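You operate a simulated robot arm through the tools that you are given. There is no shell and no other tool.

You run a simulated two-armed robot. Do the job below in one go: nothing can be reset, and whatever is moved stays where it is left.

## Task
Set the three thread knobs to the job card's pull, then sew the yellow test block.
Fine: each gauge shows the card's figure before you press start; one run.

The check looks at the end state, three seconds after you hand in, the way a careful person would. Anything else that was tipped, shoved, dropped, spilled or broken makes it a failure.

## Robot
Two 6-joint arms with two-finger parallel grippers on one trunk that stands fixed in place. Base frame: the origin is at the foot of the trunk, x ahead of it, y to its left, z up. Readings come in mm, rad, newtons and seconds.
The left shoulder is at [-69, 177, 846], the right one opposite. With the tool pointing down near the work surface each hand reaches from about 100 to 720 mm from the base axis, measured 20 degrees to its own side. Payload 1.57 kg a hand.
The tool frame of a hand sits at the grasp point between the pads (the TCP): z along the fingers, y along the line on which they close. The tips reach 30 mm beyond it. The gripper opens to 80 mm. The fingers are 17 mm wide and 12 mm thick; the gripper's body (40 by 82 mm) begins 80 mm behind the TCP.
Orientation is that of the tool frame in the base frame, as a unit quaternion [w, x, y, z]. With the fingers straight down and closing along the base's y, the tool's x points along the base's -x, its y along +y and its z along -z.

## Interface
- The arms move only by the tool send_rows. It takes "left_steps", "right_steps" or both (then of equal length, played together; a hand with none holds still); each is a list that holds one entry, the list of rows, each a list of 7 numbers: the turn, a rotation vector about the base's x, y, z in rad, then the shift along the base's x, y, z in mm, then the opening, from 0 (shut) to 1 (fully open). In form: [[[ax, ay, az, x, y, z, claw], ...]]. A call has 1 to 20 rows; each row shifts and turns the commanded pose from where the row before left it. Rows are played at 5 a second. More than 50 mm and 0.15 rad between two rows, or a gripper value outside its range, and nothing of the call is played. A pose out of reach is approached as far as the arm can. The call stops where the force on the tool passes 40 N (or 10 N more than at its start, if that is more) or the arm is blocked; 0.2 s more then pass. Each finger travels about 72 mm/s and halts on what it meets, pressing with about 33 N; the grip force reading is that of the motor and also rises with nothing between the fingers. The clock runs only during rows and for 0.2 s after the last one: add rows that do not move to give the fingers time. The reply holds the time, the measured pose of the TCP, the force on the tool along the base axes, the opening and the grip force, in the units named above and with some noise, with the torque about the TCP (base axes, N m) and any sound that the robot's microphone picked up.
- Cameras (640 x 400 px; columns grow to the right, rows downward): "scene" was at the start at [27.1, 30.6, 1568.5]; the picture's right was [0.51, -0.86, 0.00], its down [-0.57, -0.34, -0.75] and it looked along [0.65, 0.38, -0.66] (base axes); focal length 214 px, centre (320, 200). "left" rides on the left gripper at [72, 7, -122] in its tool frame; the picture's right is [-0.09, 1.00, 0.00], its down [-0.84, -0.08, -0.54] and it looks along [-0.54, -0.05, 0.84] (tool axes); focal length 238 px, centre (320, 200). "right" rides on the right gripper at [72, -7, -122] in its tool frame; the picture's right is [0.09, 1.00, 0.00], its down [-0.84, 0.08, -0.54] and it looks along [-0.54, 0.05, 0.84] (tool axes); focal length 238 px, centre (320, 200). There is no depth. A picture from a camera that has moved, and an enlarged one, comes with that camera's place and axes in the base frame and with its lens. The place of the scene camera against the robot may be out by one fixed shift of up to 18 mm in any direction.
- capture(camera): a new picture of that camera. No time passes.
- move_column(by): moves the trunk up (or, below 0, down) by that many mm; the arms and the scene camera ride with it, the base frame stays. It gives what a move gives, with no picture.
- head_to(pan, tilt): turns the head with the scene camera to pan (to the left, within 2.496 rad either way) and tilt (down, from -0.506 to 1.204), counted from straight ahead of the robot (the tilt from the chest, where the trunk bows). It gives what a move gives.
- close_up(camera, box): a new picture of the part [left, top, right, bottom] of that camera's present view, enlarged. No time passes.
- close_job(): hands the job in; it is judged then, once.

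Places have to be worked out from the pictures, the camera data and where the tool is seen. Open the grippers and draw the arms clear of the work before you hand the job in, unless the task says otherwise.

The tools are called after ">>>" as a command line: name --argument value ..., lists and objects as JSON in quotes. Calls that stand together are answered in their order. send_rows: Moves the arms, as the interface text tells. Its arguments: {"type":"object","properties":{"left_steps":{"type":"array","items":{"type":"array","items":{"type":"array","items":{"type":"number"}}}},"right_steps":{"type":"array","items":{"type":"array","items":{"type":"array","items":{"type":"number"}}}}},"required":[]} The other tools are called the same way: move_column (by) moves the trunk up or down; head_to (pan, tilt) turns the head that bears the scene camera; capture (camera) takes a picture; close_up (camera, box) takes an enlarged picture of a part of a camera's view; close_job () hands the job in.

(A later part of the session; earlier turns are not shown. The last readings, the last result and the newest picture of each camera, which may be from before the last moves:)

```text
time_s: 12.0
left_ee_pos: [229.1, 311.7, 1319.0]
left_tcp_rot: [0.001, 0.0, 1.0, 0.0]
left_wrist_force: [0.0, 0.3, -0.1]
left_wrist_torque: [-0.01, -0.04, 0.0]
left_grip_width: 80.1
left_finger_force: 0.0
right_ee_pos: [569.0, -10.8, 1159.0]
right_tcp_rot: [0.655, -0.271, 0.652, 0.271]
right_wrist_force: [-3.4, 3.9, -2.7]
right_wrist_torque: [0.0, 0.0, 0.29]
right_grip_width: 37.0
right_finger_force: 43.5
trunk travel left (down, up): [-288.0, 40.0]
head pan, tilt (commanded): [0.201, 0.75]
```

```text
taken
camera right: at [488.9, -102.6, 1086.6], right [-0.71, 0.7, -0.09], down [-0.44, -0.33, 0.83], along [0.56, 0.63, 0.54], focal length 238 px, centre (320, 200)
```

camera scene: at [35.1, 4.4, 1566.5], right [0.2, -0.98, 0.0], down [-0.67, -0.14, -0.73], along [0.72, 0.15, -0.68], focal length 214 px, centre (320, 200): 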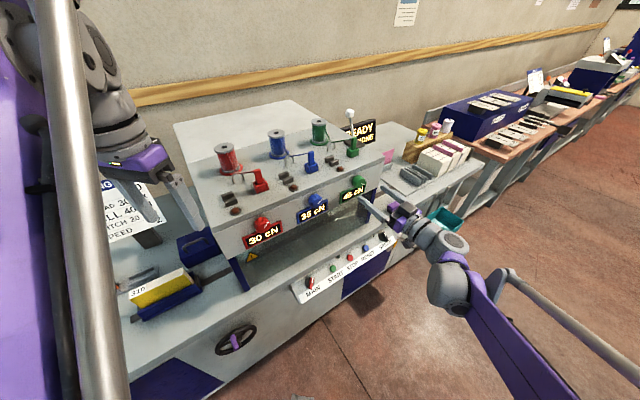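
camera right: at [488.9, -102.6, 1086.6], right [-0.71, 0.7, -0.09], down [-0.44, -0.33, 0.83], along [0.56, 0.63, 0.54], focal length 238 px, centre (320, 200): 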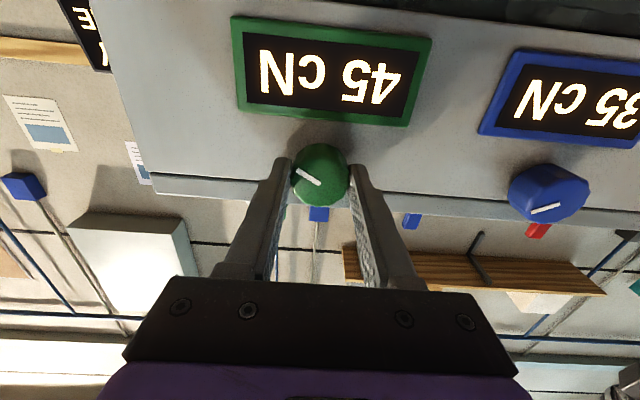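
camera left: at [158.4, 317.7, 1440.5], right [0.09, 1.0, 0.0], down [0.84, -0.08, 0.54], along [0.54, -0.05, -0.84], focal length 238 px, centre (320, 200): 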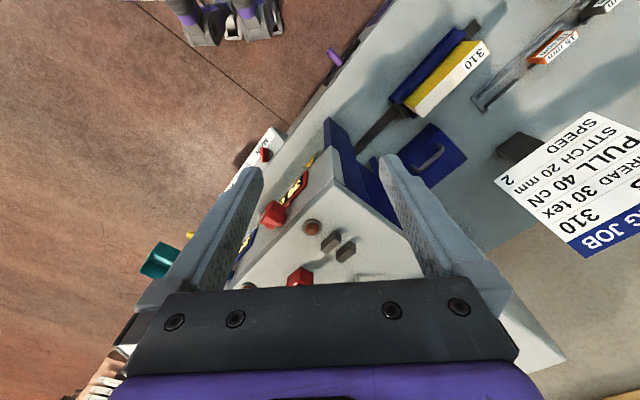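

Gripped at 37 mm with only small side forces. I turn it anticlockwise (about −m) by 0.2 rad as a test and read the gauge.

>>> send_rows --right_steps '[[[-0.0707, -0.0707, 0, 0, 0, 0, 0], [-0.0707, -0.0707, 0, 0, 0, 0, 0], [0, 0, 0, 0, 0, 0, 0]]]'

>>> capture --camera "right"

```text
time_s: 12.8
left_ee_pos: [230.5, 312.6, 1320.0]
left_tcp_rot: [0.0, 0.0, 1.0, 0.0]
left_wrist_force: [0.9, 0.0, -0.2]
left_wrist_torque: [0.01, -0.02, 0.02]
left_grip_width: 80.1
left_finger_force: 0.0
right_ee_pos: [569.9, -12.2, 1158.4]
right_tcp_rot: [0.679, -0.334, 0.622, 0.204]
right_wrist_force: [1.0, 2.0, 4.6]
right_wrist_torque: [-0.17, 0.15, -0.09]
right_grip_width: 37.1
right_finger_force: 43.7
trunk travel left (down, up): [-288.0, 40.0]
head pan, tilt (commanded): [0.201, 0.75]
```

```text
taken
camera right: at [498.9, -112.6, 1089.3], right [-0.68, 0.68, -0.29], down [-0.56, -0.21, 0.8], along [0.48, 0.7, 0.52], focal length 238 px, centre (320, 200)
```

right: 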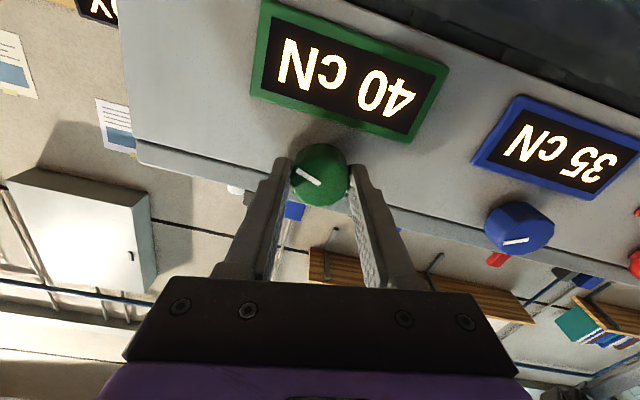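

The gauge already reads 40 after 0.2 rad. It may step in fives, so I turn a bit further in small steps to find the width of the 40 band.

>>> send_rows --right_steps '[[[-0.0354, -0.0354, 0, 0, 0, 0, 0], [0, 0, 0, 0, 0, 0, 0]]]'

>>> close_up --camera "right" --box '[220, 0, 480, 220]'

>>> send_rows --right_steps '[[[-0.0354, -0.0354, 0, 0, 0, 0, 0], [0, 0, 0, 0, 0, 0, 0]]]'

>>> close_up --camera "right" --box '[220, 0, 480, 220]'

```text
time_s: 13.4
left_ee_pos: [229.3, 311.0, 1320.5]
left_tcp_rot: [0.0, 0.0, 1.0, -0.001]
left_wrist_force: [0.1, 0.2, 0.2]
left_wrist_torque: [0.01, 0.03, 0.01]
left_grip_width: 79.9
left_finger_force: 0.1
right_ee_pos: [567.9, -10.7, 1159.3]
right_tcp_rot: [0.683, -0.351, 0.613, 0.189]
right_wrist_force: [2.7, 0.8, 8.6]
right_wrist_torque: [0.1, -0.11, -0.14]
right_grip_width: 37.3
right_finger_force: 43.5
trunk travel left (down, up): [-288.0, 40.0]
head pan, tilt (commanded): [0.201, 0.75]
```

```text
1.82 times, centred on (350, 110) of right
camera zoom: at [501.3, -115.0, 1090.4], right [-0.67, 0.67, -0.34], down [-0.58, -0.19, 0.79], along [0.46, 0.72, 0.51], focal length 433 px, centre (266, 364)
```

zoom: 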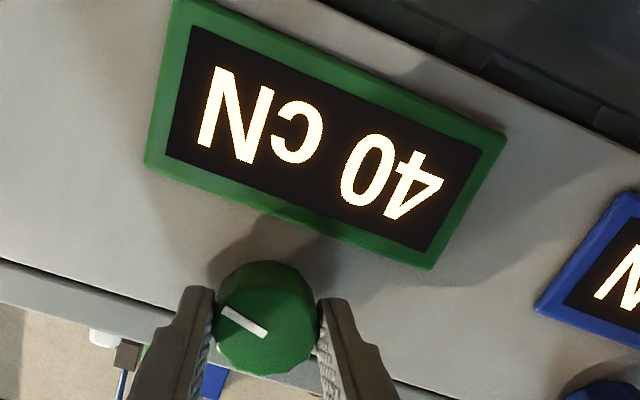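

```text
time_s: 14.0
left_ee_pos: [231.3, 311.6, 1319.5]
left_tcp_rot: [0.0, 0.001, 1.0, 0.0]
left_wrist_force: [0.0, 0.8, -0.6]
left_wrist_torque: [0.03, 0.04, 0.01]
left_grip_width: 80.3
left_finger_force: 0.2
right_ee_pos: [569.4, -11.9, 1159.8]
right_tcp_rot: [0.688, -0.366, 0.604, 0.17]
right_wrist_force: [6.4, 0.9, 10.8]
right_wrist_torque: [0.29, -0.33, -0.15]
right_grip_width: 36.9
right_finger_force: 43.1
trunk travel left (down, up): [-288.0, 40.0]
head pan, tilt (commanded): [0.201, 0.75]
```

```text
1.82 times, centred on (350, 110) of right
camera zoom: at [503.8, -117.5, 1091.7], right [-0.65, 0.65, -0.38], down [-0.61, -0.16, 0.77], along [0.44, 0.74, 0.5], focal length 433 px, centre (266, 364)
```

zoom: 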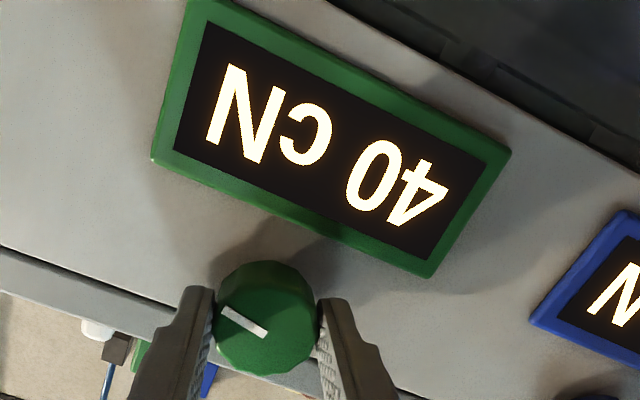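

Still 40 at −0.3 rad, with the knob following the fingers. I continue in 0.05 steps.

>>> send_rows --right_steps '[[[-0.0354, -0.0354, 0, 0, 0, 0, 0], [0, 0, 0, 0, 0, 0, 0]]]'

>>> close_up --camera "right" --box '[220, 0, 480, 220]'

>>> send_rows --right_steps '[[[-0.0354, -0.0354, 0, 0, 0, 0, 0], [0, 0, 0, 0, 0, 0, 0]]]'

>>> close_up --camera "right" --box '[220, 0, 480, 220]'

```text
time_s: 14.6
left_ee_pos: [230.3, 311.8, 1320.4]
left_tcp_rot: [0.0, 0.0, 1.0, 0.0]
left_wrist_force: [1.1, -0.3, 0.7]
left_wrist_torque: [-0.02, -0.02, 0.02]
left_grip_width: 80.1
left_finger_force: 0.1
right_ee_pos: [570.1, -10.5, 1159.2]
right_tcp_rot: [0.691, -0.38, 0.595, 0.153]
right_wrist_force: [10.8, 1.2, 17.0]
right_wrist_torque: [0.38, -0.36, -0.19]
right_grip_width: 36.9
right_finger_force: 43.3
trunk travel left (down, up): [-288.0, 40.0]
head pan, tilt (commanded): [0.201, 0.75]
```

```text
1.82 times, centred on (350, 110) of right
camera zoom: at [506.2, -119.9, 1093.2], right [-0.64, 0.64, -0.43], down [-0.64, -0.13, 0.76], along [0.43, 0.76, 0.49], focal length 433 px, centre (266, 364)
```

zoom: 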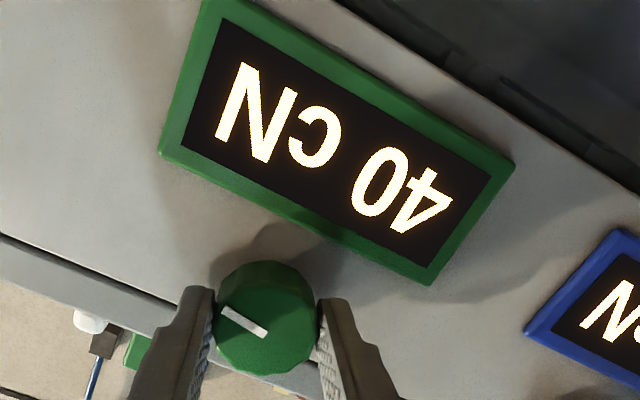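

```text
time_s: 15.2
left_ee_pos: [230.5, 310.9, 1319.7]
left_tcp_rot: [0.001, 0.0, 1.0, 0.0]
left_wrist_force: [0.2, -0.4, -0.3]
left_wrist_torque: [-0.04, 0.02, 0.01]
left_grip_width: 80.0
left_finger_force: 0.0
right_ee_pos: [569.8, -11.7, 1159.1]
right_tcp_rot: [0.695, -0.395, 0.585, 0.136]
right_wrist_force: [11.4, 0.1, 21.9]
right_wrist_torque: [0.42, -0.39, -0.22]
right_grip_width: 37.1
right_finger_force: 43.5
trunk travel left (down, up): [-288.0, 40.0]
head pan, tilt (commanded): [0.201, 0.75]
```

```text
1.82 times, centred on (350, 110) of right
camera zoom: at [508.4, -122.2, 1094.8], right [-0.62, 0.62, -0.47], down [-0.67, -0.11, 0.74], along [0.41, 0.78, 0.48], focal length 433 px, centre (266, 364)
```

zoom: 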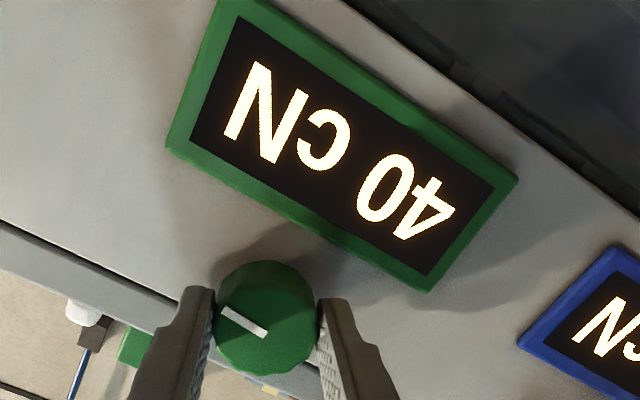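

Still 40 at −0.4 rad, but the side force has grown to about 22 N upwards, so my turning axis is slightly off. I relieve it with small shifts before going on.

>>> send_rows --right_steps '[[[0, 0, 0, 0.8, -0.4, 1.0, 0], [0, 0, 0, 0, 0, 0, 0]]]'

>>> send_rows --right_steps '[[[-0.0354, -0.0354, 0, 0, 0, 0.3, 0], [0, 0, 0, 0, 0, 0, 0]]]'

>>> close_up --camera "right" --box '[220, 0, 480, 220]'

```text
time_s: 15.8
left_ee_pos: [229.8, 312.0, 1318.9]
left_tcp_rot: [0.0, 0.0, 1.0, 0.0]
left_wrist_force: [-0.3, 0.1, -0.1]
left_wrist_torque: [0.01, 0.0, -0.04]
left_grip_width: 80.1
left_finger_force: 0.1
right_ee_pos: [569.2, -11.0, 1159.0]
right_tcp_rot: [0.695, -0.396, 0.585, 0.137]
right_wrist_force: [6.3, 1.8, 12.3]
right_wrist_torque: [0.66, -0.63, 0.09]
right_grip_width: 37.2
right_finger_force: 43.0
trunk travel left (down, up): [-288.0, 40.0]
head pan, tilt (commanded): [0.201, 0.75]
```

```text
time_s: 16.4
left_ee_pos: [230.3, 311.3, 1318.1]
left_tcp_rot: [0.0, 0.0, 1.0, 0.0]
left_wrist_force: [0.3, -0.4, 0.9]
left_wrist_torque: [-0.03, 0.0, 0.03]
left_grip_width: 79.7
left_finger_force: 0.0
right_ee_pos: [568.8, -11.3, 1158.6]
right_tcp_rot: [0.698, -0.411, 0.575, 0.117]
right_wrist_force: [2.9, 0.7, 1.9]
right_wrist_torque: [0.46, -0.41, 0.22]
right_grip_width: 37.1
right_finger_force: 43.3
trunk travel left (down, up): [-288.0, 40.0]
head pan, tilt (commanded): [0.201, 0.75]
```

```text
1.82 times, centred on (350, 110) of right
camera zoom: at [510.7, -124.7, 1097.0], right [-0.61, 0.6, -0.52], down [-0.69, -0.08, 0.72], along [0.39, 0.79, 0.46], focal length 433 px, centre (266, 364)
```

zoom: 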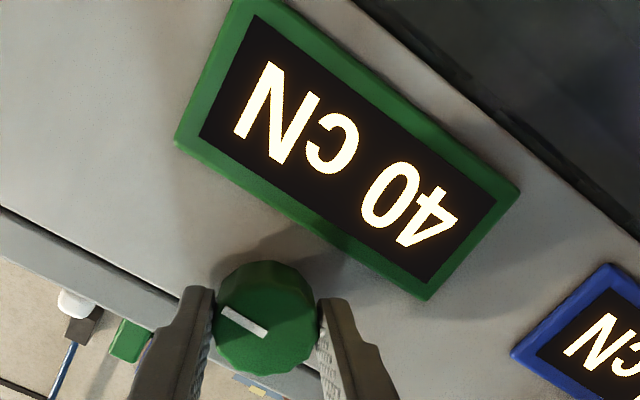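

Forces are relaxed and it still reads 40 at −0.45 rad. Continuing.

>>> send_rows --right_steps '[[[-0.0354, -0.0354, 0, 0, 0, 0, 0], [0, 0, 0, 0, 0, 0, 0]]]'

>>> close_up --camera "right" --box '[220, 0, 480, 220]'

>>> send_rows --right_steps '[[[-0.0354, -0.0354, 0, 0, 0, 0, 0], [0, 0, 0, 0, 0, 0, 0]]]'

>>> close_up --camera "right" --box '[220, 0, 480, 220]'

```text
time_s: 17.0
left_ee_pos: [231.2, 310.0, 1319.4]
left_tcp_rot: [0.001, 0.0, 1.0, 0.0]
left_wrist_force: [-0.1, -0.1, 0.3]
left_wrist_torque: [0.01, 0.01, 0.01]
left_grip_width: 80.4
left_finger_force: 0.1
right_ee_pos: [569.9, -11.9, 1159.5]
right_tcp_rot: [0.7, -0.426, 0.564, 0.102]
right_wrist_force: [-1.3, 0.5, -5.9]
right_wrist_torque: [-0.16, 0.15, 0.0]
right_grip_width: 36.7
right_finger_force: 42.8
trunk travel left (down, up): [-288.0, 40.0]
head pan, tilt (commanded): [0.201, 0.75]
```

```text
1.82 times, centred on (350, 110) of right
camera zoom: at [512.9, -126.9, 1099.0], right [-0.59, 0.58, -0.56], down [-0.72, -0.05, 0.7], along [0.38, 0.81, 0.45], focal length 433 px, centre (266, 364)
```

zoom: 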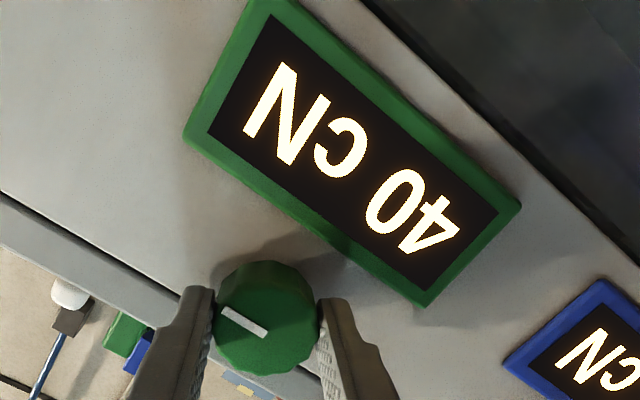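

```text
time_s: 17.6
left_ee_pos: [230.6, 310.8, 1319.5]
left_tcp_rot: [0.0, -0.001, 1.0, 0.0]
left_wrist_force: [0.1, 0.1, 0.2]
left_wrist_torque: [0.0, -0.01, 0.01]
left_grip_width: 80.3
left_finger_force: 0.1
right_ee_pos: [568.6, -12.4, 1159.7]
right_tcp_rot: [0.702, -0.44, 0.553, 0.084]
right_wrist_force: [-3.7, 1.8, -12.4]
right_wrist_torque: [-0.58, 0.55, -0.17]
right_grip_width: 37.3
right_finger_force: 43.5
trunk travel left (down, up): [-288.0, 40.0]
head pan, tilt (commanded): [0.201, 0.75]
```

```text
1.82 times, centred on (350, 110) of right
camera zoom: at [515.1, -129.0, 1101.1], right [-0.57, 0.56, -0.6], down [-0.74, -0.03, 0.67], along [0.36, 0.83, 0.43], focal length 433 px, centre (266, 364)
```

zoom: 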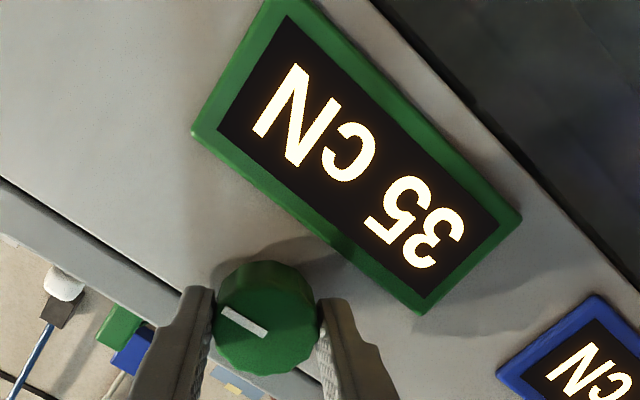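

The flip to 35 comes between −0.50 and −0.55 rad, so if a 5 cN step is about 0.35 rad, the middle of 40 is near −0.35. I turn back +0.21 rad to about −0.34 and check.

>>> send_rows --right_steps '[[[0.0371, 0.0371, 0, 0, 0, 0, 0], [0.0371, 0.0371, 0, 0, 0, 0, 0], [0.0371, 0.0371, 0, 0, 0, 0, 0], [0.0371, 0.0371, 0, 0, 0, 0, 0], [0, 0, 0, 0, 0, 0, 0]]]'

>>> close_up --camera "right" --box '[220, 0, 480, 220]'

```text
time_s: 18.8
left_ee_pos: [229.8, 310.4, 1319.2]
left_tcp_rot: [0.001, 0.0, 1.0, 0.0]
left_wrist_force: [0.2, 0.8, 0.4]
left_wrist_torque: [-0.02, 0.0, -0.03]
left_grip_width: 79.8
left_finger_force: 0.1
right_ee_pos: [569.3, -11.8, 1159.9]
right_tcp_rot: [0.69, -0.378, 0.597, 0.157]
right_wrist_force: [-15.7, -0.6, -25.8]
right_wrist_torque: [-0.43, 0.48, 0.34]
right_grip_width: 37.3
right_finger_force: 43.2
trunk travel left (down, up): [-288.0, 40.0]
head pan, tilt (commanded): [0.201, 0.75]
```

```text
1.82 times, centred on (350, 110) of right
camera zoom: at [505.8, -119.7, 1093.1], right [-0.64, 0.64, -0.42], down [-0.63, -0.14, 0.76], along [0.43, 0.76, 0.49], focal length 433 px, centre (266, 364)
```

zoom: 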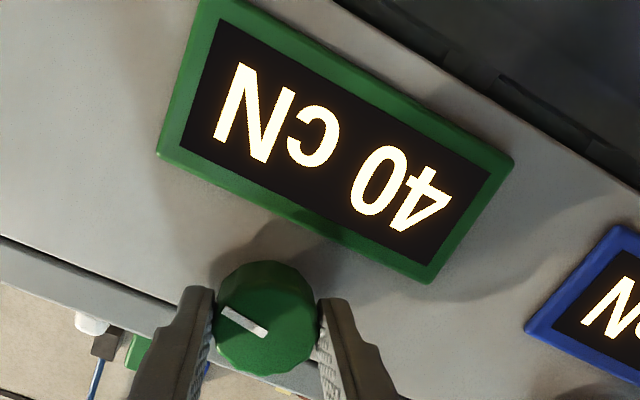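

It reads 40, near the middle of the band. I relieve the residual side force, then open and back off along −m.

>>> send_rows --right_steps '[[[0, 0, 0, -0.7, 0, -1.2, 0], [0, 0, 0, -0.5, 0, -0.8, 0], [0, 0, 0, 0, 0, 0, 0]]]'

>>> close_up --camera "right" --box '[220, 0, 480, 220]'

```text
time_s: 19.6
left_ee_pos: [231.4, 311.6, 1319.5]
left_tcp_rot: [-0.001, 0.0, 1.0, 0.0]
left_wrist_force: [0.4, 0.3, -0.3]
left_wrist_torque: [-0.02, 0.01, 0.0]
left_grip_width: 79.6
left_finger_force: 0.0
right_ee_pos: [569.1, -11.0, 1159.1]
right_tcp_rot: [0.691, -0.377, 0.596, 0.158]
right_wrist_force: [7.5, 4.0, 9.2]
right_wrist_torque: [-0.04, -0.01, -0.15]
right_grip_width: 37.0
right_finger_force: 42.8
trunk travel left (down, up): [-288.0, 40.0]
head pan, tilt (commanded): [0.201, 0.75]
```

```text
1.82 times, centred on (350, 110) of right
camera zoom: at [505.5, -119.2, 1092.6], right [-0.64, 0.64, -0.42], down [-0.63, -0.14, 0.76], along [0.43, 0.75, 0.5], focal length 433 px, centre (266, 364)
```

zoom: 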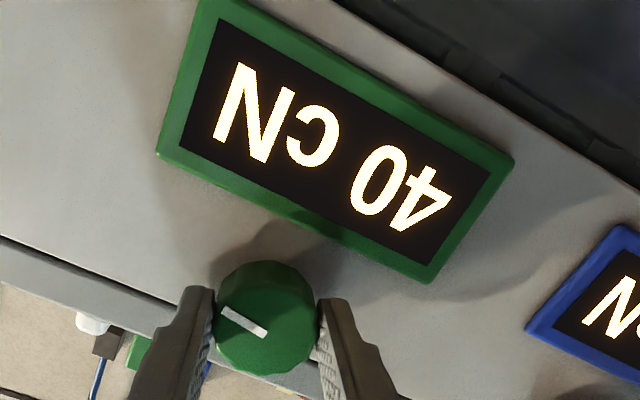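

Now release, back off 60 mm, roll back level, and slide along to the blue knob.

>>> send_rows --right_steps '[[[0, 0, 0, 0, 0, 0, 0.5], [0, 0, 0, 0, 0, 0, 1], [0, 0, 0, 0, 0, 0, 1], [0, 0, 0, -21.2, -21.2, 0, 1], [0, 0, 0, -21.2, -21.2, 0, 1], [0.08, 0.08, 0, -29, 29, 0, 1], [0.08, 0.08, 0, -29, 29, 0, 1], [0.08, 0.08, 0, -29, 29, 0, 1], [0, 0, 0, -28, 28, 0, 1], [0, 0, 0, 0, 0, 0, 1]]]'

>>> capture --camera "right"

>>> close_up --camera "right" --box '[240, 90, 400, 190]'

>>> close_up --camera "scene" --box '[230, 160, 390, 270]'

```text
time_s: 21.8
left_ee_pos: [230.6, 311.2, 1318.0]
left_tcp_rot: [0.001, 0.0, 1.0, 0.0]
left_wrist_force: [0.5, 0.5, 0.2]
left_wrist_torque: [0.01, 0.02, -0.04]
left_grip_width: 80.1
left_finger_force: 0.1
right_ee_pos: [411.0, 60.9, 1158.1]
right_tcp_rot: [0.654, -0.271, 0.652, 0.271]
right_wrist_force: [0.3, 0.0, 0.3]
right_wrist_torque: [0.0, -0.02, 0.02]
right_grip_width: 80.1
right_finger_force: 0.0
trunk travel left (down, up): [-288.0, 40.0]
head pan, tilt (commanded): [0.201, 0.75]
```

```text
taken
camera right: at [331.2, -31.5, 1084.4], right [-0.7, 0.7, -0.09], down [-0.44, -0.33, 0.83], along [0.56, 0.63, 0.54], focal length 238 px, centre (320, 200)
```

right: 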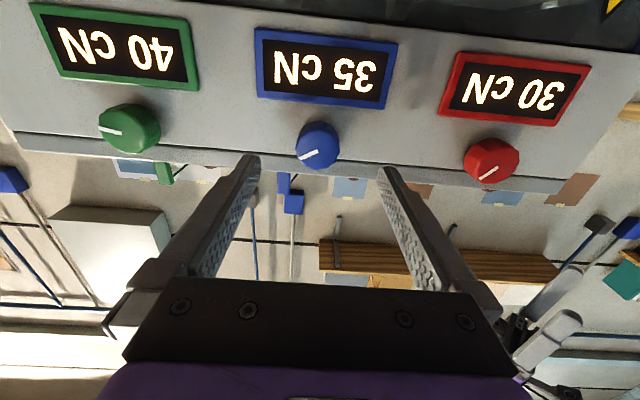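

```text
4.00 times, centred on (320, 140) of right
camera zoom: at [331.2, -31.5, 1084.4], right [-0.7, 0.7, -0.09], down [-0.44, -0.33, 0.83], along [0.56, 0.63, 0.54], focal length 953 px, centre (320, 440)
```

zoom: 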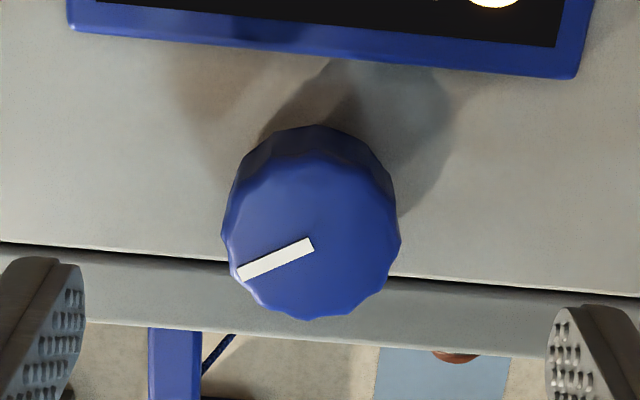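

```text
3.64 times, centred on (310, 215) of scene
camera zoom: at [36.6, 4.6, 1566.5], right [0.2, -0.98, 0.0], down [-0.67, -0.14, -0.73], along [0.72, 0.15, -0.68], focal length 780 px, centre (356, 146)
```

zoom: 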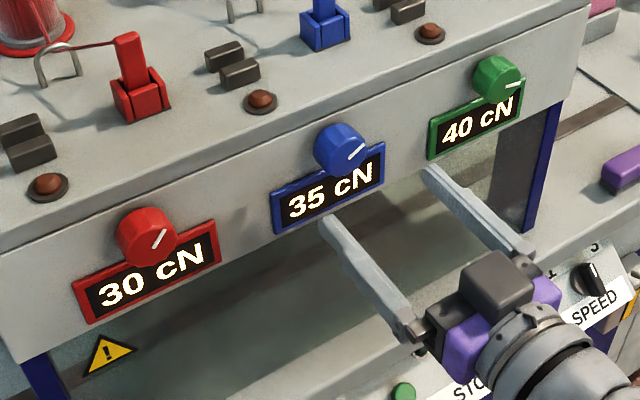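

Green reads 40. Before doing blue I check where the green mark sits now, to learn the knob's scale and whether it snapped to a detent.

>>> close_up --camera "right" --box '[70, 80, 190, 160]'

>>> close_up --camera "right" --box '[430, 110, 550, 190]'

```text
5.00 times, centred on (130, 120) of right
camera zoom: at [331.2, -31.5, 1084.4], right [-0.7, 0.7, -0.09], down [-0.44, -0.33, 0.83], along [0.56, 0.63, 0.54], focal length 1192 px, centre (1270, 600)
```

zoom: 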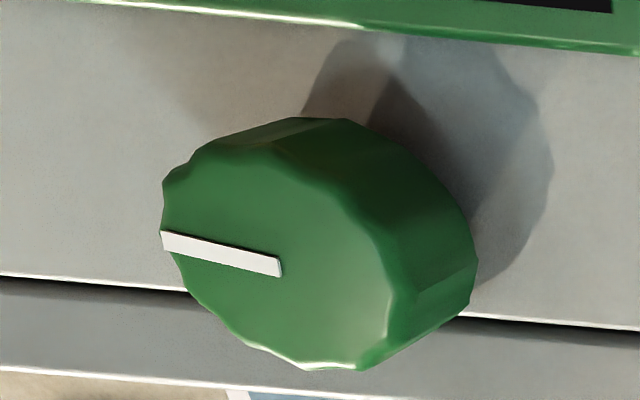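

```text
5.00 times, centred on (490, 150) of right
camera zoom: at [331.2, -31.5, 1084.4], right [-0.7, 0.7, -0.09], down [-0.44, -0.33, 0.83], along [0.56, 0.63, 0.54], focal length 1192 px, centre (-530, 450)
```

zoom: 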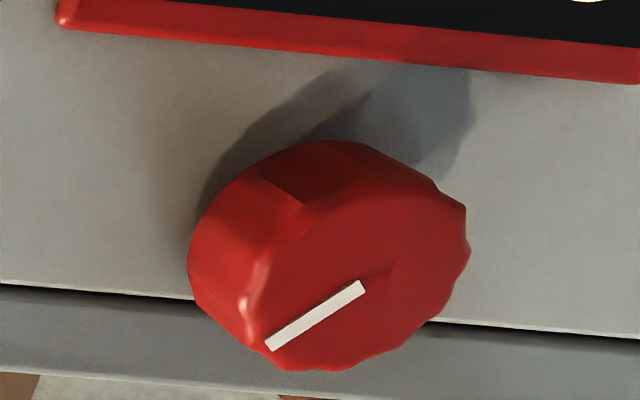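

There's no snapping: the green mark sits at about −10°, exactly where I left it. Now I go in on the blue knob (centre u≈251.2, z≈1159) and close.

>>> send_rows --right_steps '[[[0, 0, 0, 22.5, 19.95, 0.3, 1], [0, 0, 0, 22.5, 19.95, 0.3, 1], [0, 0, 0, 0, 0, 0, 1]]]'

>>> close_up --camera "right" --box '[240, 130, 400, 230]'

```text
time_s: 22.6
left_ee_pos: [229.2, 311.4, 1318.8]
left_tcp_rot: [0.0, 0.0, 1.0, 0.0]
left_wrist_force: [0.0, -0.9, -0.9]
left_wrist_torque: [-0.01, 0.0, -0.04]
left_grip_width: 80.1
left_finger_force: 0.0
right_ee_pos: [456.6, 100.5, 1160.1]
right_tcp_rot: [0.655, -0.272, 0.651, 0.271]
right_wrist_force: [0.9, -1.1, 0.1]
right_wrist_torque: [-0.01, -0.02, -0.01]
right_grip_width: 80.0
right_finger_force: 0.2
trunk travel left (down, up): [-288.0, 40.0]
head pan, tilt (commanded): [0.201, 0.75]
```

```text
4.00 times, centred on (320, 180) of right
camera zoom: at [375.9, 9.1, 1085.8], right [-0.7, 0.7, -0.09], down [-0.44, -0.33, 0.83], along [0.56, 0.63, 0.54], focal length 953 px, centre (320, 280)
```

zoom: 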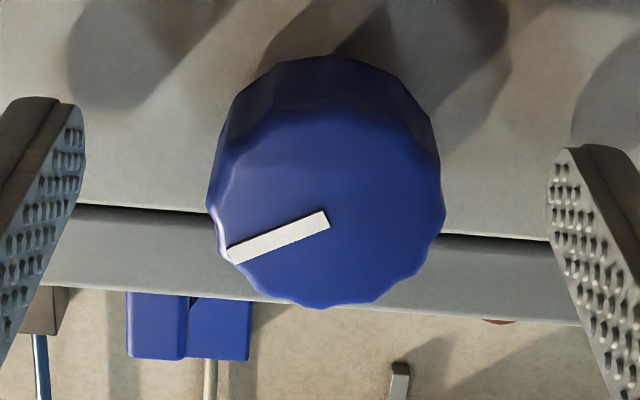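

Alignment matches the green approach. Close on blue and turn clockwise (+m) 0.1 rad.

>>> send_rows --right_steps '[[[0, 0, 0, 0, 0, 0, 0.6], [0, 0, 0, 0, 0, 0, 0.45], [0, 0, 0, 0, 0, 0, 0.2], [0, 0, 0, 0, 0, 0, 0], [0, 0, 0, 0, 0, 0, 0], [0.0354, 0.0354, 0, 0, 0, 0, 0], [0.0354, 0.0354, 0, 0, 0, 0, 0], [0, 0, 0, 0, 0, 0, 0]]]'

>>> capture --camera "right"

>>> send_rows --right_steps '[[[0.0354, 0.0354, 0, 0, 0, 0, 0], [0, 0, 0, 0, 0, 0, 0]]]'

>>> close_up --camera "right" --box '[200, 0, 460, 220]'

>>> send_rows --right_steps '[[[0.0354, 0.0354, 0, 0, 0, 0, 0], [0, 0, 0, 0, 0, 0, 0]]]'

>>> close_up --camera "right" --box '[200, 0, 460, 220]'

```text
time_s: 24.4
left_ee_pos: [231.0, 313.0, 1320.1]
left_tcp_rot: [-0.001, 0.0, 1.0, -0.002]
left_wrist_force: [0.3, 0.9, -0.1]
left_wrist_torque: [-0.01, -0.02, 0.0]
left_grip_width: 79.9
left_finger_force: 0.0
right_ee_pos: [454.1, 101.3, 1158.7]
right_tcp_rot: [0.641, -0.239, 0.665, 0.302]
right_wrist_force: [-9.6, 6.6, -11.4]
right_wrist_torque: [-0.02, 0.01, 0.48]
right_grip_width: 37.3
right_finger_force: 43.5
trunk travel left (down, up): [-288.0, 40.0]
head pan, tilt (commanded): [0.201, 0.75]
```

```text
taken
camera right: at [370.1, 15.1, 1085.7], right [-0.71, 0.71, 0.0], down [-0.38, -0.39, 0.84], along [0.59, 0.59, 0.54], focal length 238 px, centre (320, 200)
```

right: 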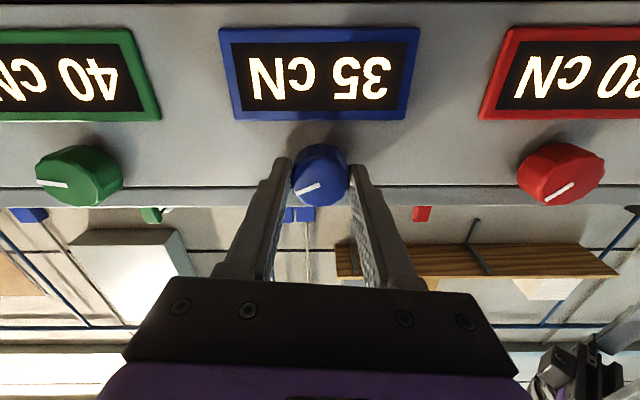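

```text
time_s: 25.0
left_ee_pos: [228.6, 312.8, 1319.6]
left_tcp_rot: [0.0, 0.0, 1.0, 0.0]
left_wrist_force: [-0.2, 0.7, 0.0]
left_wrist_torque: [0.03, 0.0, 0.01]
left_grip_width: 79.9
left_finger_force: 0.0
right_ee_pos: [454.2, 101.8, 1158.8]
right_tcp_rot: [0.632, -0.222, 0.67, 0.32]
right_wrist_force: [-14.3, 6.1, -17.7]
right_wrist_torque: [-0.56, 0.5, 0.46]
right_grip_width: 37.0
right_finger_force: 43.3
trunk travel left (down, up): [-288.0, 40.0]
head pan, tilt (commanded): [0.201, 0.75]
```

```text
1.82 times, centred on (330, 110) of right
camera zoom: at [367.5, 17.7, 1085.8], right [-0.71, 0.7, 0.05], down [-0.35, -0.42, 0.84], along [0.61, 0.57, 0.54], focal length 433 px, centre (302, 364)
```

zoom: 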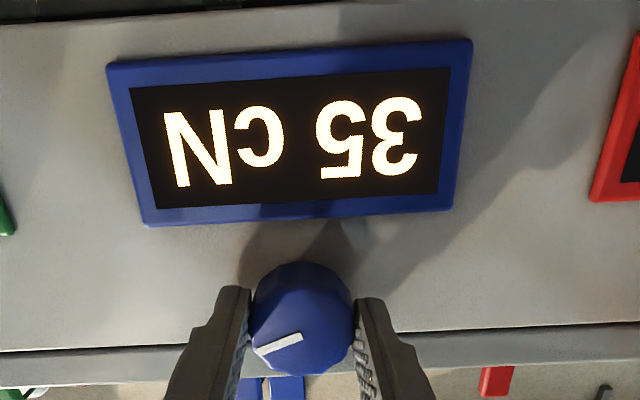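

```text
time_s: 25.6
left_ee_pos: [228.6, 311.1, 1318.2]
left_tcp_rot: [0.0, 0.0, 1.0, -0.001]
left_wrist_force: [-0.4, 0.0, 0.5]
left_wrist_torque: [-0.03, -0.02, 0.05]
left_grip_width: 79.9
left_finger_force: 0.0
right_ee_pos: [453.3, 102.4, 1159.1]
right_tcp_rot: [0.624, -0.205, 0.675, 0.335]
right_wrist_force: [-15.4, 5.0, -24.2]
right_wrist_torque: [-0.38, 0.3, 0.45]
right_grip_width: 37.3
right_finger_force: 43.7
trunk travel left (down, up): [-288.0, 40.0]
head pan, tilt (commanded): [0.201, 0.75]
```

```text
1.82 times, centred on (330, 110) of right
camera zoom: at [364.9, 20.4, 1086.4], right [-0.7, 0.7, 0.1], down [-0.32, -0.45, 0.83], along [0.63, 0.55, 0.54], focal length 433 px, centre (302, 364)
```

zoom: 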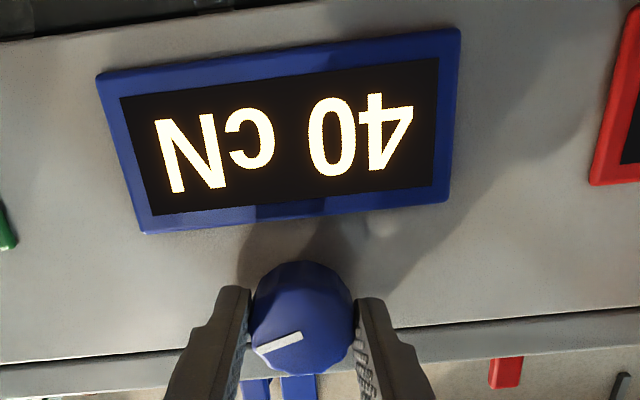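

Blue flips to 40 between +0.15 and +0.20 rad, which confirms about 0.35 rad per 5 cN with rounding, so the centre is at ±0.35. I relieve the side force with a small shift before going the rest of the way.

>>> send_rows --right_steps '[[[0, 0, 0, -0.8, 0.3, -1.2, 0], [0, 0, 0, 0, 0, 0, 0]]]'

>>> send_rows --right_steps '[[[0.0354, 0.0354, 0, 0, 0, -0.4, 0], [0, 0, 0, 0, 0, 0, 0]]]'

>>> send_rows --right_steps '[[[0.0354, 0.0354, 0, 0, 0, -0.2, 0], [0, 0, 0, 0, 0, 0, 0]]]'

>>> close_up --camera "right" --box '[200, 0, 460, 220]'

```text
time_s: 26.2
left_ee_pos: [228.8, 312.3, 1319.4]
left_tcp_rot: [0.001, 0.0, 1.0, 0.0]
left_wrist_force: [0.3, 0.3, -1.0]
left_wrist_torque: [0.0, 0.0, -0.02]
left_grip_width: 79.8
left_finger_force: 0.1
right_ee_pos: [454.8, 101.7, 1159.1]
right_tcp_rot: [0.624, -0.204, 0.675, 0.336]
right_wrist_force: [-6.5, 5.5, 1.5]
right_wrist_torque: [-0.38, 0.33, 0.17]
right_grip_width: 37.2
right_finger_force: 43.4
trunk travel left (down, up): [-288.0, 40.0]
head pan, tilt (commanded): [0.201, 0.75]
```

```text
time_s: 26.8
left_ee_pos: [229.6, 310.9, 1319.6]
left_tcp_rot: [0.001, 0.0, 1.0, 0.0]
left_wrist_force: [-0.4, 0.2, 0.5]
left_wrist_torque: [0.0, 0.0, 0.02]
left_grip_width: 80.0
left_finger_force: 0.1
right_ee_pos: [455.0, 101.4, 1159.1]
right_tcp_rot: [0.616, -0.188, 0.68, 0.35]
right_wrist_force: [4.0, 8.7, 25.3]
right_wrist_torque: [0.39, -0.34, 0.08]
right_grip_width: 37.3
right_finger_force: 43.6
trunk travel left (down, up): [-288.0, 40.0]
head pan, tilt (commanded): [0.201, 0.75]
```

```text
time_s: 27.4
left_ee_pos: [227.7, 312.3, 1319.1]
left_tcp_rot: [0.001, 0.0, 1.0, -0.001]
left_wrist_force: [-0.2, 0.9, 0.3]
left_wrist_torque: [-0.01, -0.03, 0.0]
left_grip_width: 80.0
left_finger_force: 0.1
right_ee_pos: [453.8, 101.1, 1157.6]
right_tcp_rot: [0.607, -0.17, 0.684, 0.366]
right_wrist_force: [5.2, 8.7, 32.3]
right_wrist_torque: [0.74, -0.7, 0.01]
right_grip_width: 37.5
right_finger_force: 43.0
trunk travel left (down, up): [-288.0, 40.0]
head pan, tilt (commanded): [0.201, 0.75]
```

```text
1.82 times, centred on (330, 110) of right
camera zoom: at [359.1, 25.5, 1086.0], right [-0.69, 0.69, 0.2], down [-0.26, -0.51, 0.82], along [0.67, 0.51, 0.53], focal length 433 px, centre (302, 364)
```

zoom: 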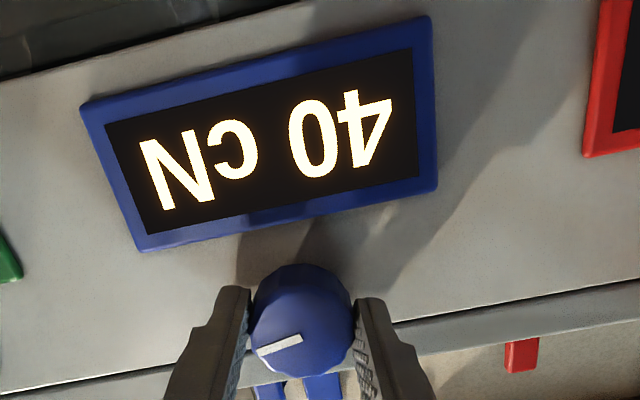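

I over-corrected (Fz now +32), so I ease it back up 1.2 mm and add the last 0.05 rad.

>>> send_rows --right_steps '[[[0, 0, 0, 0.3, 0, 1.2, 0], [0, 0, 0, 0, 0, 0, 0]]]'

>>> send_rows --right_steps '[[[0.0354, 0.0354, 0, 0, 0, 0, 0], [0, 0, 0, 0, 0, 0, 0]]]'

>>> capture --camera "right"

```text
time_s: 28.0
left_ee_pos: [230.1, 312.0, 1318.6]
left_tcp_rot: [0.0, 0.0, 1.0, -0.001]
left_wrist_force: [-0.9, -0.4, 0.1]
left_wrist_torque: [0.02, 0.0, 0.02]
left_grip_width: 79.9
left_finger_force: 0.1
right_ee_pos: [453.7, 101.9, 1158.5]
right_tcp_rot: [0.607, -0.171, 0.685, 0.364]
right_wrist_force: [-1.3, 6.7, 12.5]
right_wrist_torque: [0.61, -0.6, 0.0]
right_grip_width: 36.7
right_finger_force: 43.6
trunk travel left (down, up): [-288.0, 40.0]
head pan, tilt (commanded): [0.201, 0.75]
```

```text
time_s: 28.6
left_ee_pos: [230.1, 312.3, 1319.5]
left_tcp_rot: [0.0, 0.0, 1.0, -0.001]
left_wrist_force: [0.1, -0.1, 0.6]
left_wrist_torque: [0.0, 0.02, -0.01]
left_grip_width: 79.7
left_finger_force: 0.0
right_ee_pos: [454.6, 101.1, 1157.3]
right_tcp_rot: [0.598, -0.153, 0.689, 0.38]
right_wrist_force: [-4.7, 6.4, 0.0]
right_wrist_torque: [0.04, -0.06, 0.14]
right_grip_width: 37.2
right_finger_force: 43.4
trunk travel left (down, up): [-288.0, 40.0]
head pan, tilt (commanded): [0.201, 0.75]
```

```text
taken
camera right: at [356.5, 27.9, 1087.0], right [-0.69, 0.68, 0.25], down [-0.24, -0.53, 0.81], along [0.69, 0.5, 0.53], focal length 238 px, centre (320, 200)
```

right: 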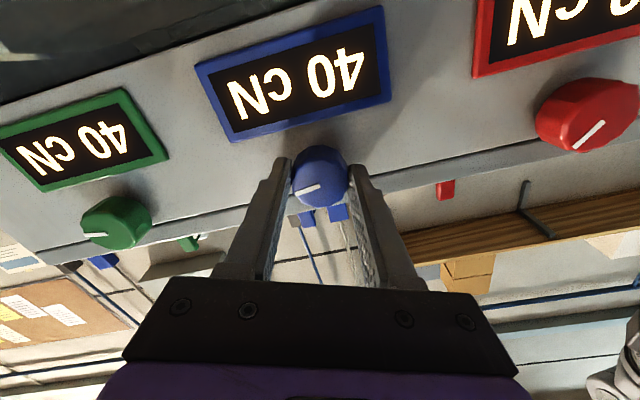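

Forces are near zero and blue reads 40 at +0.35 rad. I release, back off, roll level and slide to the red knob (expected u≈91.3).

>>> send_rows --right_steps '[[[0, 0, 0, 0, 0, 0, 0.5], [0, 0, 0, 0, 0, 0, 1], [0, 0, 0, 0, 0, 0, 1], [0, 0, 0, -21.2, -21.2, 0, 1], [0, 0, 0, -21.2, -21.2, 0.2, 1], [-0.0825, -0.0825, 0, -28.2, 28.2, 0, 1], [-0.0825, -0.0825, 0, -28.2, 28.2, 0, 1], [-0.0825, -0.0825, 0, -28.2, 28.2, 0, 1], [0, 0, 0, -28.2, 28.2, 0, 1], [0, 0, 0, 0, 0, 0, 1]]]'

>>> capture --camera "right"

>>> close_up --camera "right" --box '[240, 90, 400, 190]'

>>> capture --camera "scene"

```text
time_s: 30.8
left_ee_pos: [229.8, 309.9, 1319.1]
left_tcp_rot: [0.0, 0.0, 1.0, 0.0]
left_wrist_force: [-0.5, 0.5, -0.6]
left_wrist_torque: [0.02, -0.02, -0.02]
left_grip_width: 80.0
left_finger_force: 0.0
right_ee_pos: [305.2, 166.0, 1147.8]
right_tcp_rot: [0.631, -0.29, 0.664, 0.276]
right_wrist_force: [0.0, -0.5, -0.4]
right_wrist_torque: [0.01, 0.0, 0.0]
right_grip_width: 80.0
right_finger_force: 0.1
right hand out of reach, approached as far as the arm can: row 9
trunk travel left (down, up): [-288.0, 40.0]
head pan, tilt (commanded): [0.201, 0.75]
```

```text
taken
camera right: at [225.5, 68.9, 1081.3], right [-0.73, 0.67, -0.09], down [-0.4, -0.31, 0.86], along [0.55, 0.67, 0.5], focal length 238 px, centre (320, 200)
```

right: 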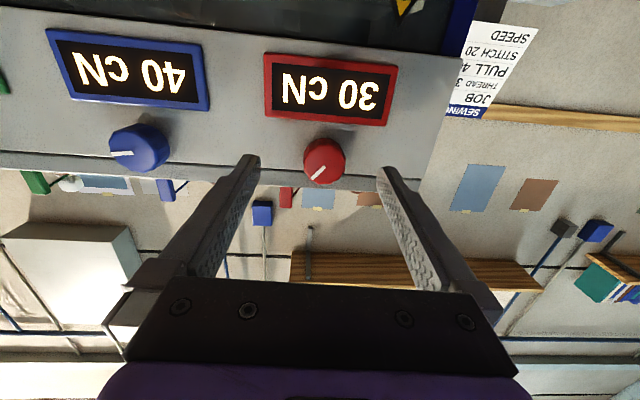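

```text
4.00 times, centred on (320, 140) of right
camera zoom: at [225.5, 68.9, 1081.3], right [-0.73, 0.67, -0.09], down [-0.4, -0.31, 0.86], along [0.55, 0.67, 0.5], focal length 953 px, centre (320, 440)
```

zoom: 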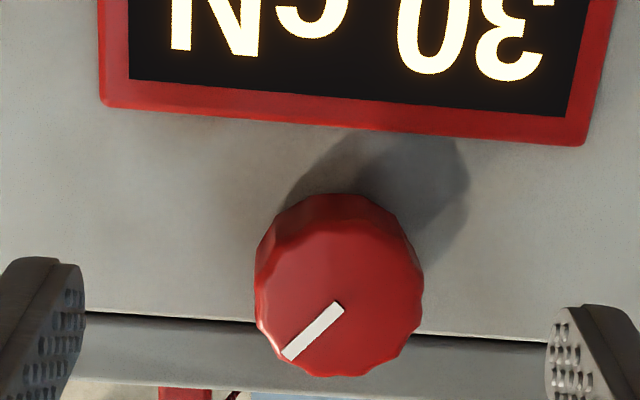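

```text
taken
camera scene: at [35.9, 4.6, 1566.5], right [0.2, -0.98, 0.0], down [-0.67, -0.14, -0.73], along [0.72, 0.15, -0.68], focal length 214 px, centre (320, 200)
```

scene: 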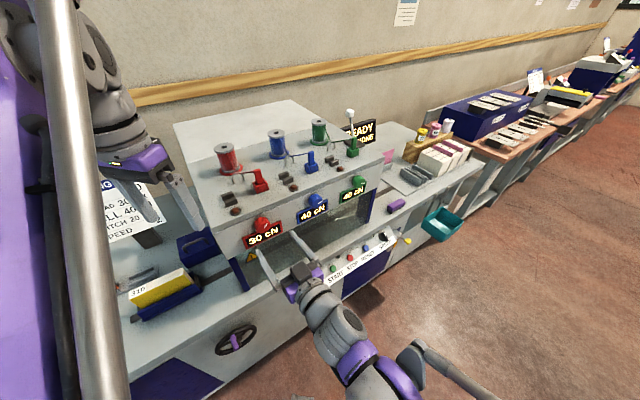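

The right arm can't quite hold this backed-off pose (it is too close to the body), but nothing was touched. Moving forward takes the hand away from the body, so I advance 30 mm and see whether the pose becomes reachable.

>>> send_rows --right_steps '[[[0, 0, 0, 10.6, 10.6, 0, 1], [0, 0, 0, 10.6, 10.6, 0, 1], [0, 0, 0, 0, 0, 0, 1]]]'

>>> close_up --camera "right" --box '[240, 90, 400, 190]'

```text
time_s: 31.6
left_ee_pos: [229.9, 311.3, 1320.2]
left_tcp_rot: [0.001, 0.0, 1.0, 0.0]
left_wrist_force: [0.6, 0.9, -0.8]
left_wrist_torque: [-0.02, 0.0, -0.04]
left_grip_width: 79.9
left_finger_force: 0.0
right_ee_pos: [328.4, 181.0, 1157.0]
right_tcp_rot: [0.657, -0.294, 0.644, 0.26]
right_wrist_force: [-0.4, -0.2, 0.0]
right_wrist_torque: [0.01, -0.02, -0.02]
right_grip_width: 80.0
right_finger_force: 0.0
right hand out of reach, approached as far as the arm can: row 1
trunk travel left (down, up): [-288.0, 40.0]
head pan, tilt (commanded): [0.201, 0.75]
```

```text
4.00 times, centred on (320, 140) of right
camera zoom: at [252.8, 86.3, 1084.7], right [-0.71, 0.69, -0.14], down [-0.46, -0.3, 0.83], along [0.53, 0.66, 0.53], focal length 953 px, centre (320, 440)
```

zoom: 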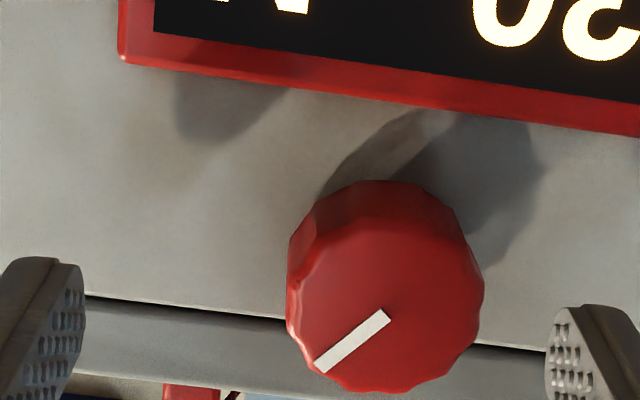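

>>> send_rows --right_steps '[[[0, 0, 0, 0, 0, 0, 1], [0, 0, 0, 0, 0, 0, 1], [0, 0, 0, 0, 0, 0, 1]]]'

>>> capture --camera "scene"

```text
time_s: 32.4
left_ee_pos: [230.0, 310.6, 1318.5]
left_tcp_rot: [0.0, 0.0, 1.0, 0.0]
left_wrist_force: [0.0, -0.5, 0.6]
left_wrist_torque: [-0.02, 0.0, 0.01]
left_grip_width: 80.0
left_finger_force: 0.1
right_ee_pos: [328.9, 181.4, 1156.8]
right_tcp_rot: [0.656, -0.294, 0.644, 0.26]
right_wrist_force: [-0.7, 0.4, -0.3]
right_wrist_torque: [0.01, 0.01, 0.02]
right_grip_width: 79.9
right_finger_force: 0.0
trunk travel left (down, up): [-288.0, 40.0]
head pan, tilt (commanded): [0.201, 0.75]
```

```text
taken
camera scene: at [35.9, 4.7, 1566.5], right [0.2, -0.98, 0.0], down [-0.67, -0.14, -0.73], along [0.72, 0.15, -0.68], focal length 214 px, centre (320, 200)
```

scene: 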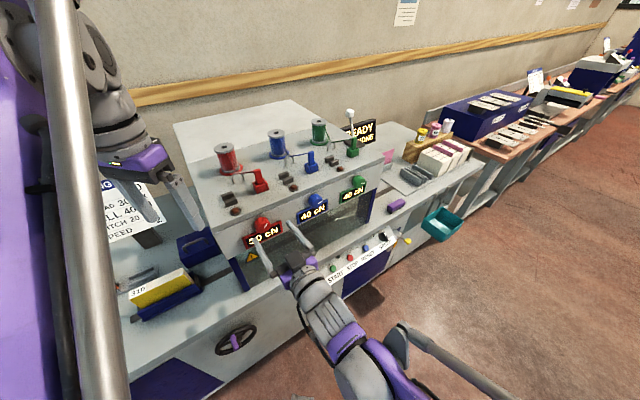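

The reached pose seems to have become the new command: u≈104, m≈361, rolled about 0.05 rad. I try the 13 mm sideways shift with the roll correction from here.

>>> send_rows --right_steps '[[[0.0195, 0.0155, -0.0095, -4.6, 4.6, 0.9, 1], [0.0195, 0.0155, -0.0095, -4.6, 4.6, 0.9, 1], [0, 0, 0, 0, 0, 0, 1]]]'

>>> close_up --camera "right" --box '[240, 110, 400, 210]'

```text
time_s: 33.2
left_ee_pos: [230.2, 310.9, 1320.4]
left_tcp_rot: [0.0, 0.0, 1.0, 0.0]
left_wrist_force: [0.1, -0.4, 0.0]
left_wrist_torque: [0.02, 0.01, 0.0]
left_grip_width: 79.9
left_finger_force: 0.0
right_ee_pos: [329.5, 182.9, 1156.2]
right_tcp_rot: [0.657, -0.296, 0.644, 0.258]
right_wrist_force: [0.7, 0.2, 0.0]
right_wrist_torque: [-0.03, -0.01, -0.03]
right_grip_width: 80.0
right_finger_force: 0.1
right hand out of reach, approached as far as the arm can: row 1, 2
trunk travel left (down, up): [-288.0, 40.0]
head pan, tilt (commanded): [0.201, 0.75]
```

```text
4.00 times, centred on (320, 160) of right
camera zoom: at [253.4, 86.2, 1084.5], right [-0.71, 0.69, -0.15], down [-0.46, -0.3, 0.83], along [0.53, 0.66, 0.53], focal length 953 px, centre (320, 360)
```

zoom: 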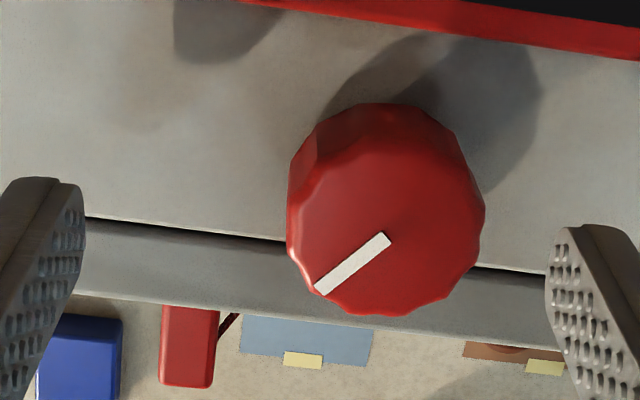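

The limit doesn't ease by going forward, so it is the right arm's inward swing, and the red knob should suit the left arm better. I first withdraw the right hand back past green to its earlier waiting spot.

>>> send_rows --right_steps '[[[0, 0, 0, 25, -35, 0, 1], [0, 0, 0, 25, -35, 0, 1], [0, 0, 0, 25, -35, 0, 1], [0, 0, 0, 10, -45, 0, 1], [0, 0, 0, 5, -48, 0, 1], [0, 0, 0, 0, -50, 0, 1], [0, 0, 0, 0, -50, 0, 1], [0, 0, 0, 0, -50, 0, 1], [0, 0, 0, 0, 0, 0, 1]]]'

>>> capture --camera "scene"

```text
time_s: 35.2
left_ee_pos: [230.0, 312.5, 1319.8]
left_tcp_rot: [-0.001, -0.001, 1.0, 0.0]
left_wrist_force: [0.0, 0.1, -0.8]
left_wrist_torque: [0.0, -0.01, 0.07]
left_grip_width: 80.0
left_finger_force: 0.1
right_ee_pos: [419.4, -166.4, 1156.4]
right_tcp_rot: [0.657, -0.296, 0.644, 0.258]
right_wrist_force: [-1.1, 0.2, 0.2]
right_wrist_torque: [-0.01, 0.02, 0.01]
right_grip_width: 79.7
right_finger_force: 0.1
trunk travel left (down, up): [-288.0, 40.0]
head pan, tilt (commanded): [0.201, 0.75]
```

```text
taken
camera scene: at [35.4, 5.4, 1566.4], right [0.2, -0.98, 0.0], down [-0.67, -0.14, -0.73], along [0.72, 0.15, -0.68], focal length 214 px, centre (320, 200)
```

scene: 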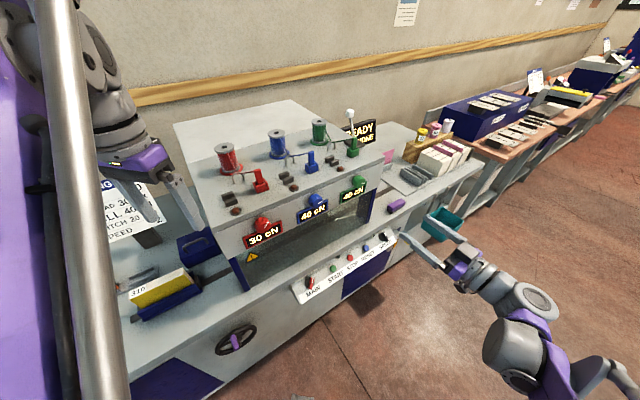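

Right hand is clear. Now I bring the left hand back in front of the machine, yawing it 45° while staying tool-down.

>>> send_rows --left_steps '[[[0, 0, 0.131, 3, -28, -10, 1], [0, 0, 0.131, 3, -28, -10, 1], [0, 0, 0.131, 3, -28, -10, 1], [0, 0, 0.131, 3, -28, -10, 1], [0, 0, 0.131, 3, -28, -10, 1], [0, 0, 0.1304, 3, -28, -10, 1], [0, 0, 0, 0, 0, 0, 1]]]'

>>> capture --camera "scene"

```text
time_s: 36.8
left_ee_pos: [248.2, 143.2, 1261.6]
left_tcp_rot: [0.0, -0.384, 0.923, 0.0]
left_wrist_force: [0.5, 0.1, -0.8]
left_wrist_torque: [0.02, 0.04, 0.02]
left_grip_width: 80.0
left_finger_force: 0.0
right_ee_pos: [420.6, -165.2, 1156.7]
right_tcp_rot: [0.657, -0.296, 0.644, 0.257]
right_wrist_force: [1.3, 0.8, -0.1]
right_wrist_torque: [-0.02, 0.04, -0.02]
right_grip_width: 79.9
right_finger_force: 0.1
trunk travel left (down, up): [-288.0, 40.0]
head pan, tilt (commanded): [0.201, 0.75]
```

```text
taken
camera scene: at [35.8, 4.9, 1566.5], right [0.2, -0.98, 0.0], down [-0.67, -0.14, -0.73], along [0.72, 0.15, -0.68], focal length 214 px, centre (320, 200)
```

scene: 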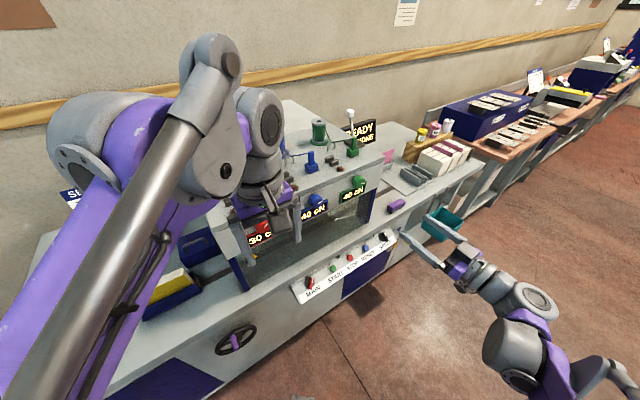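

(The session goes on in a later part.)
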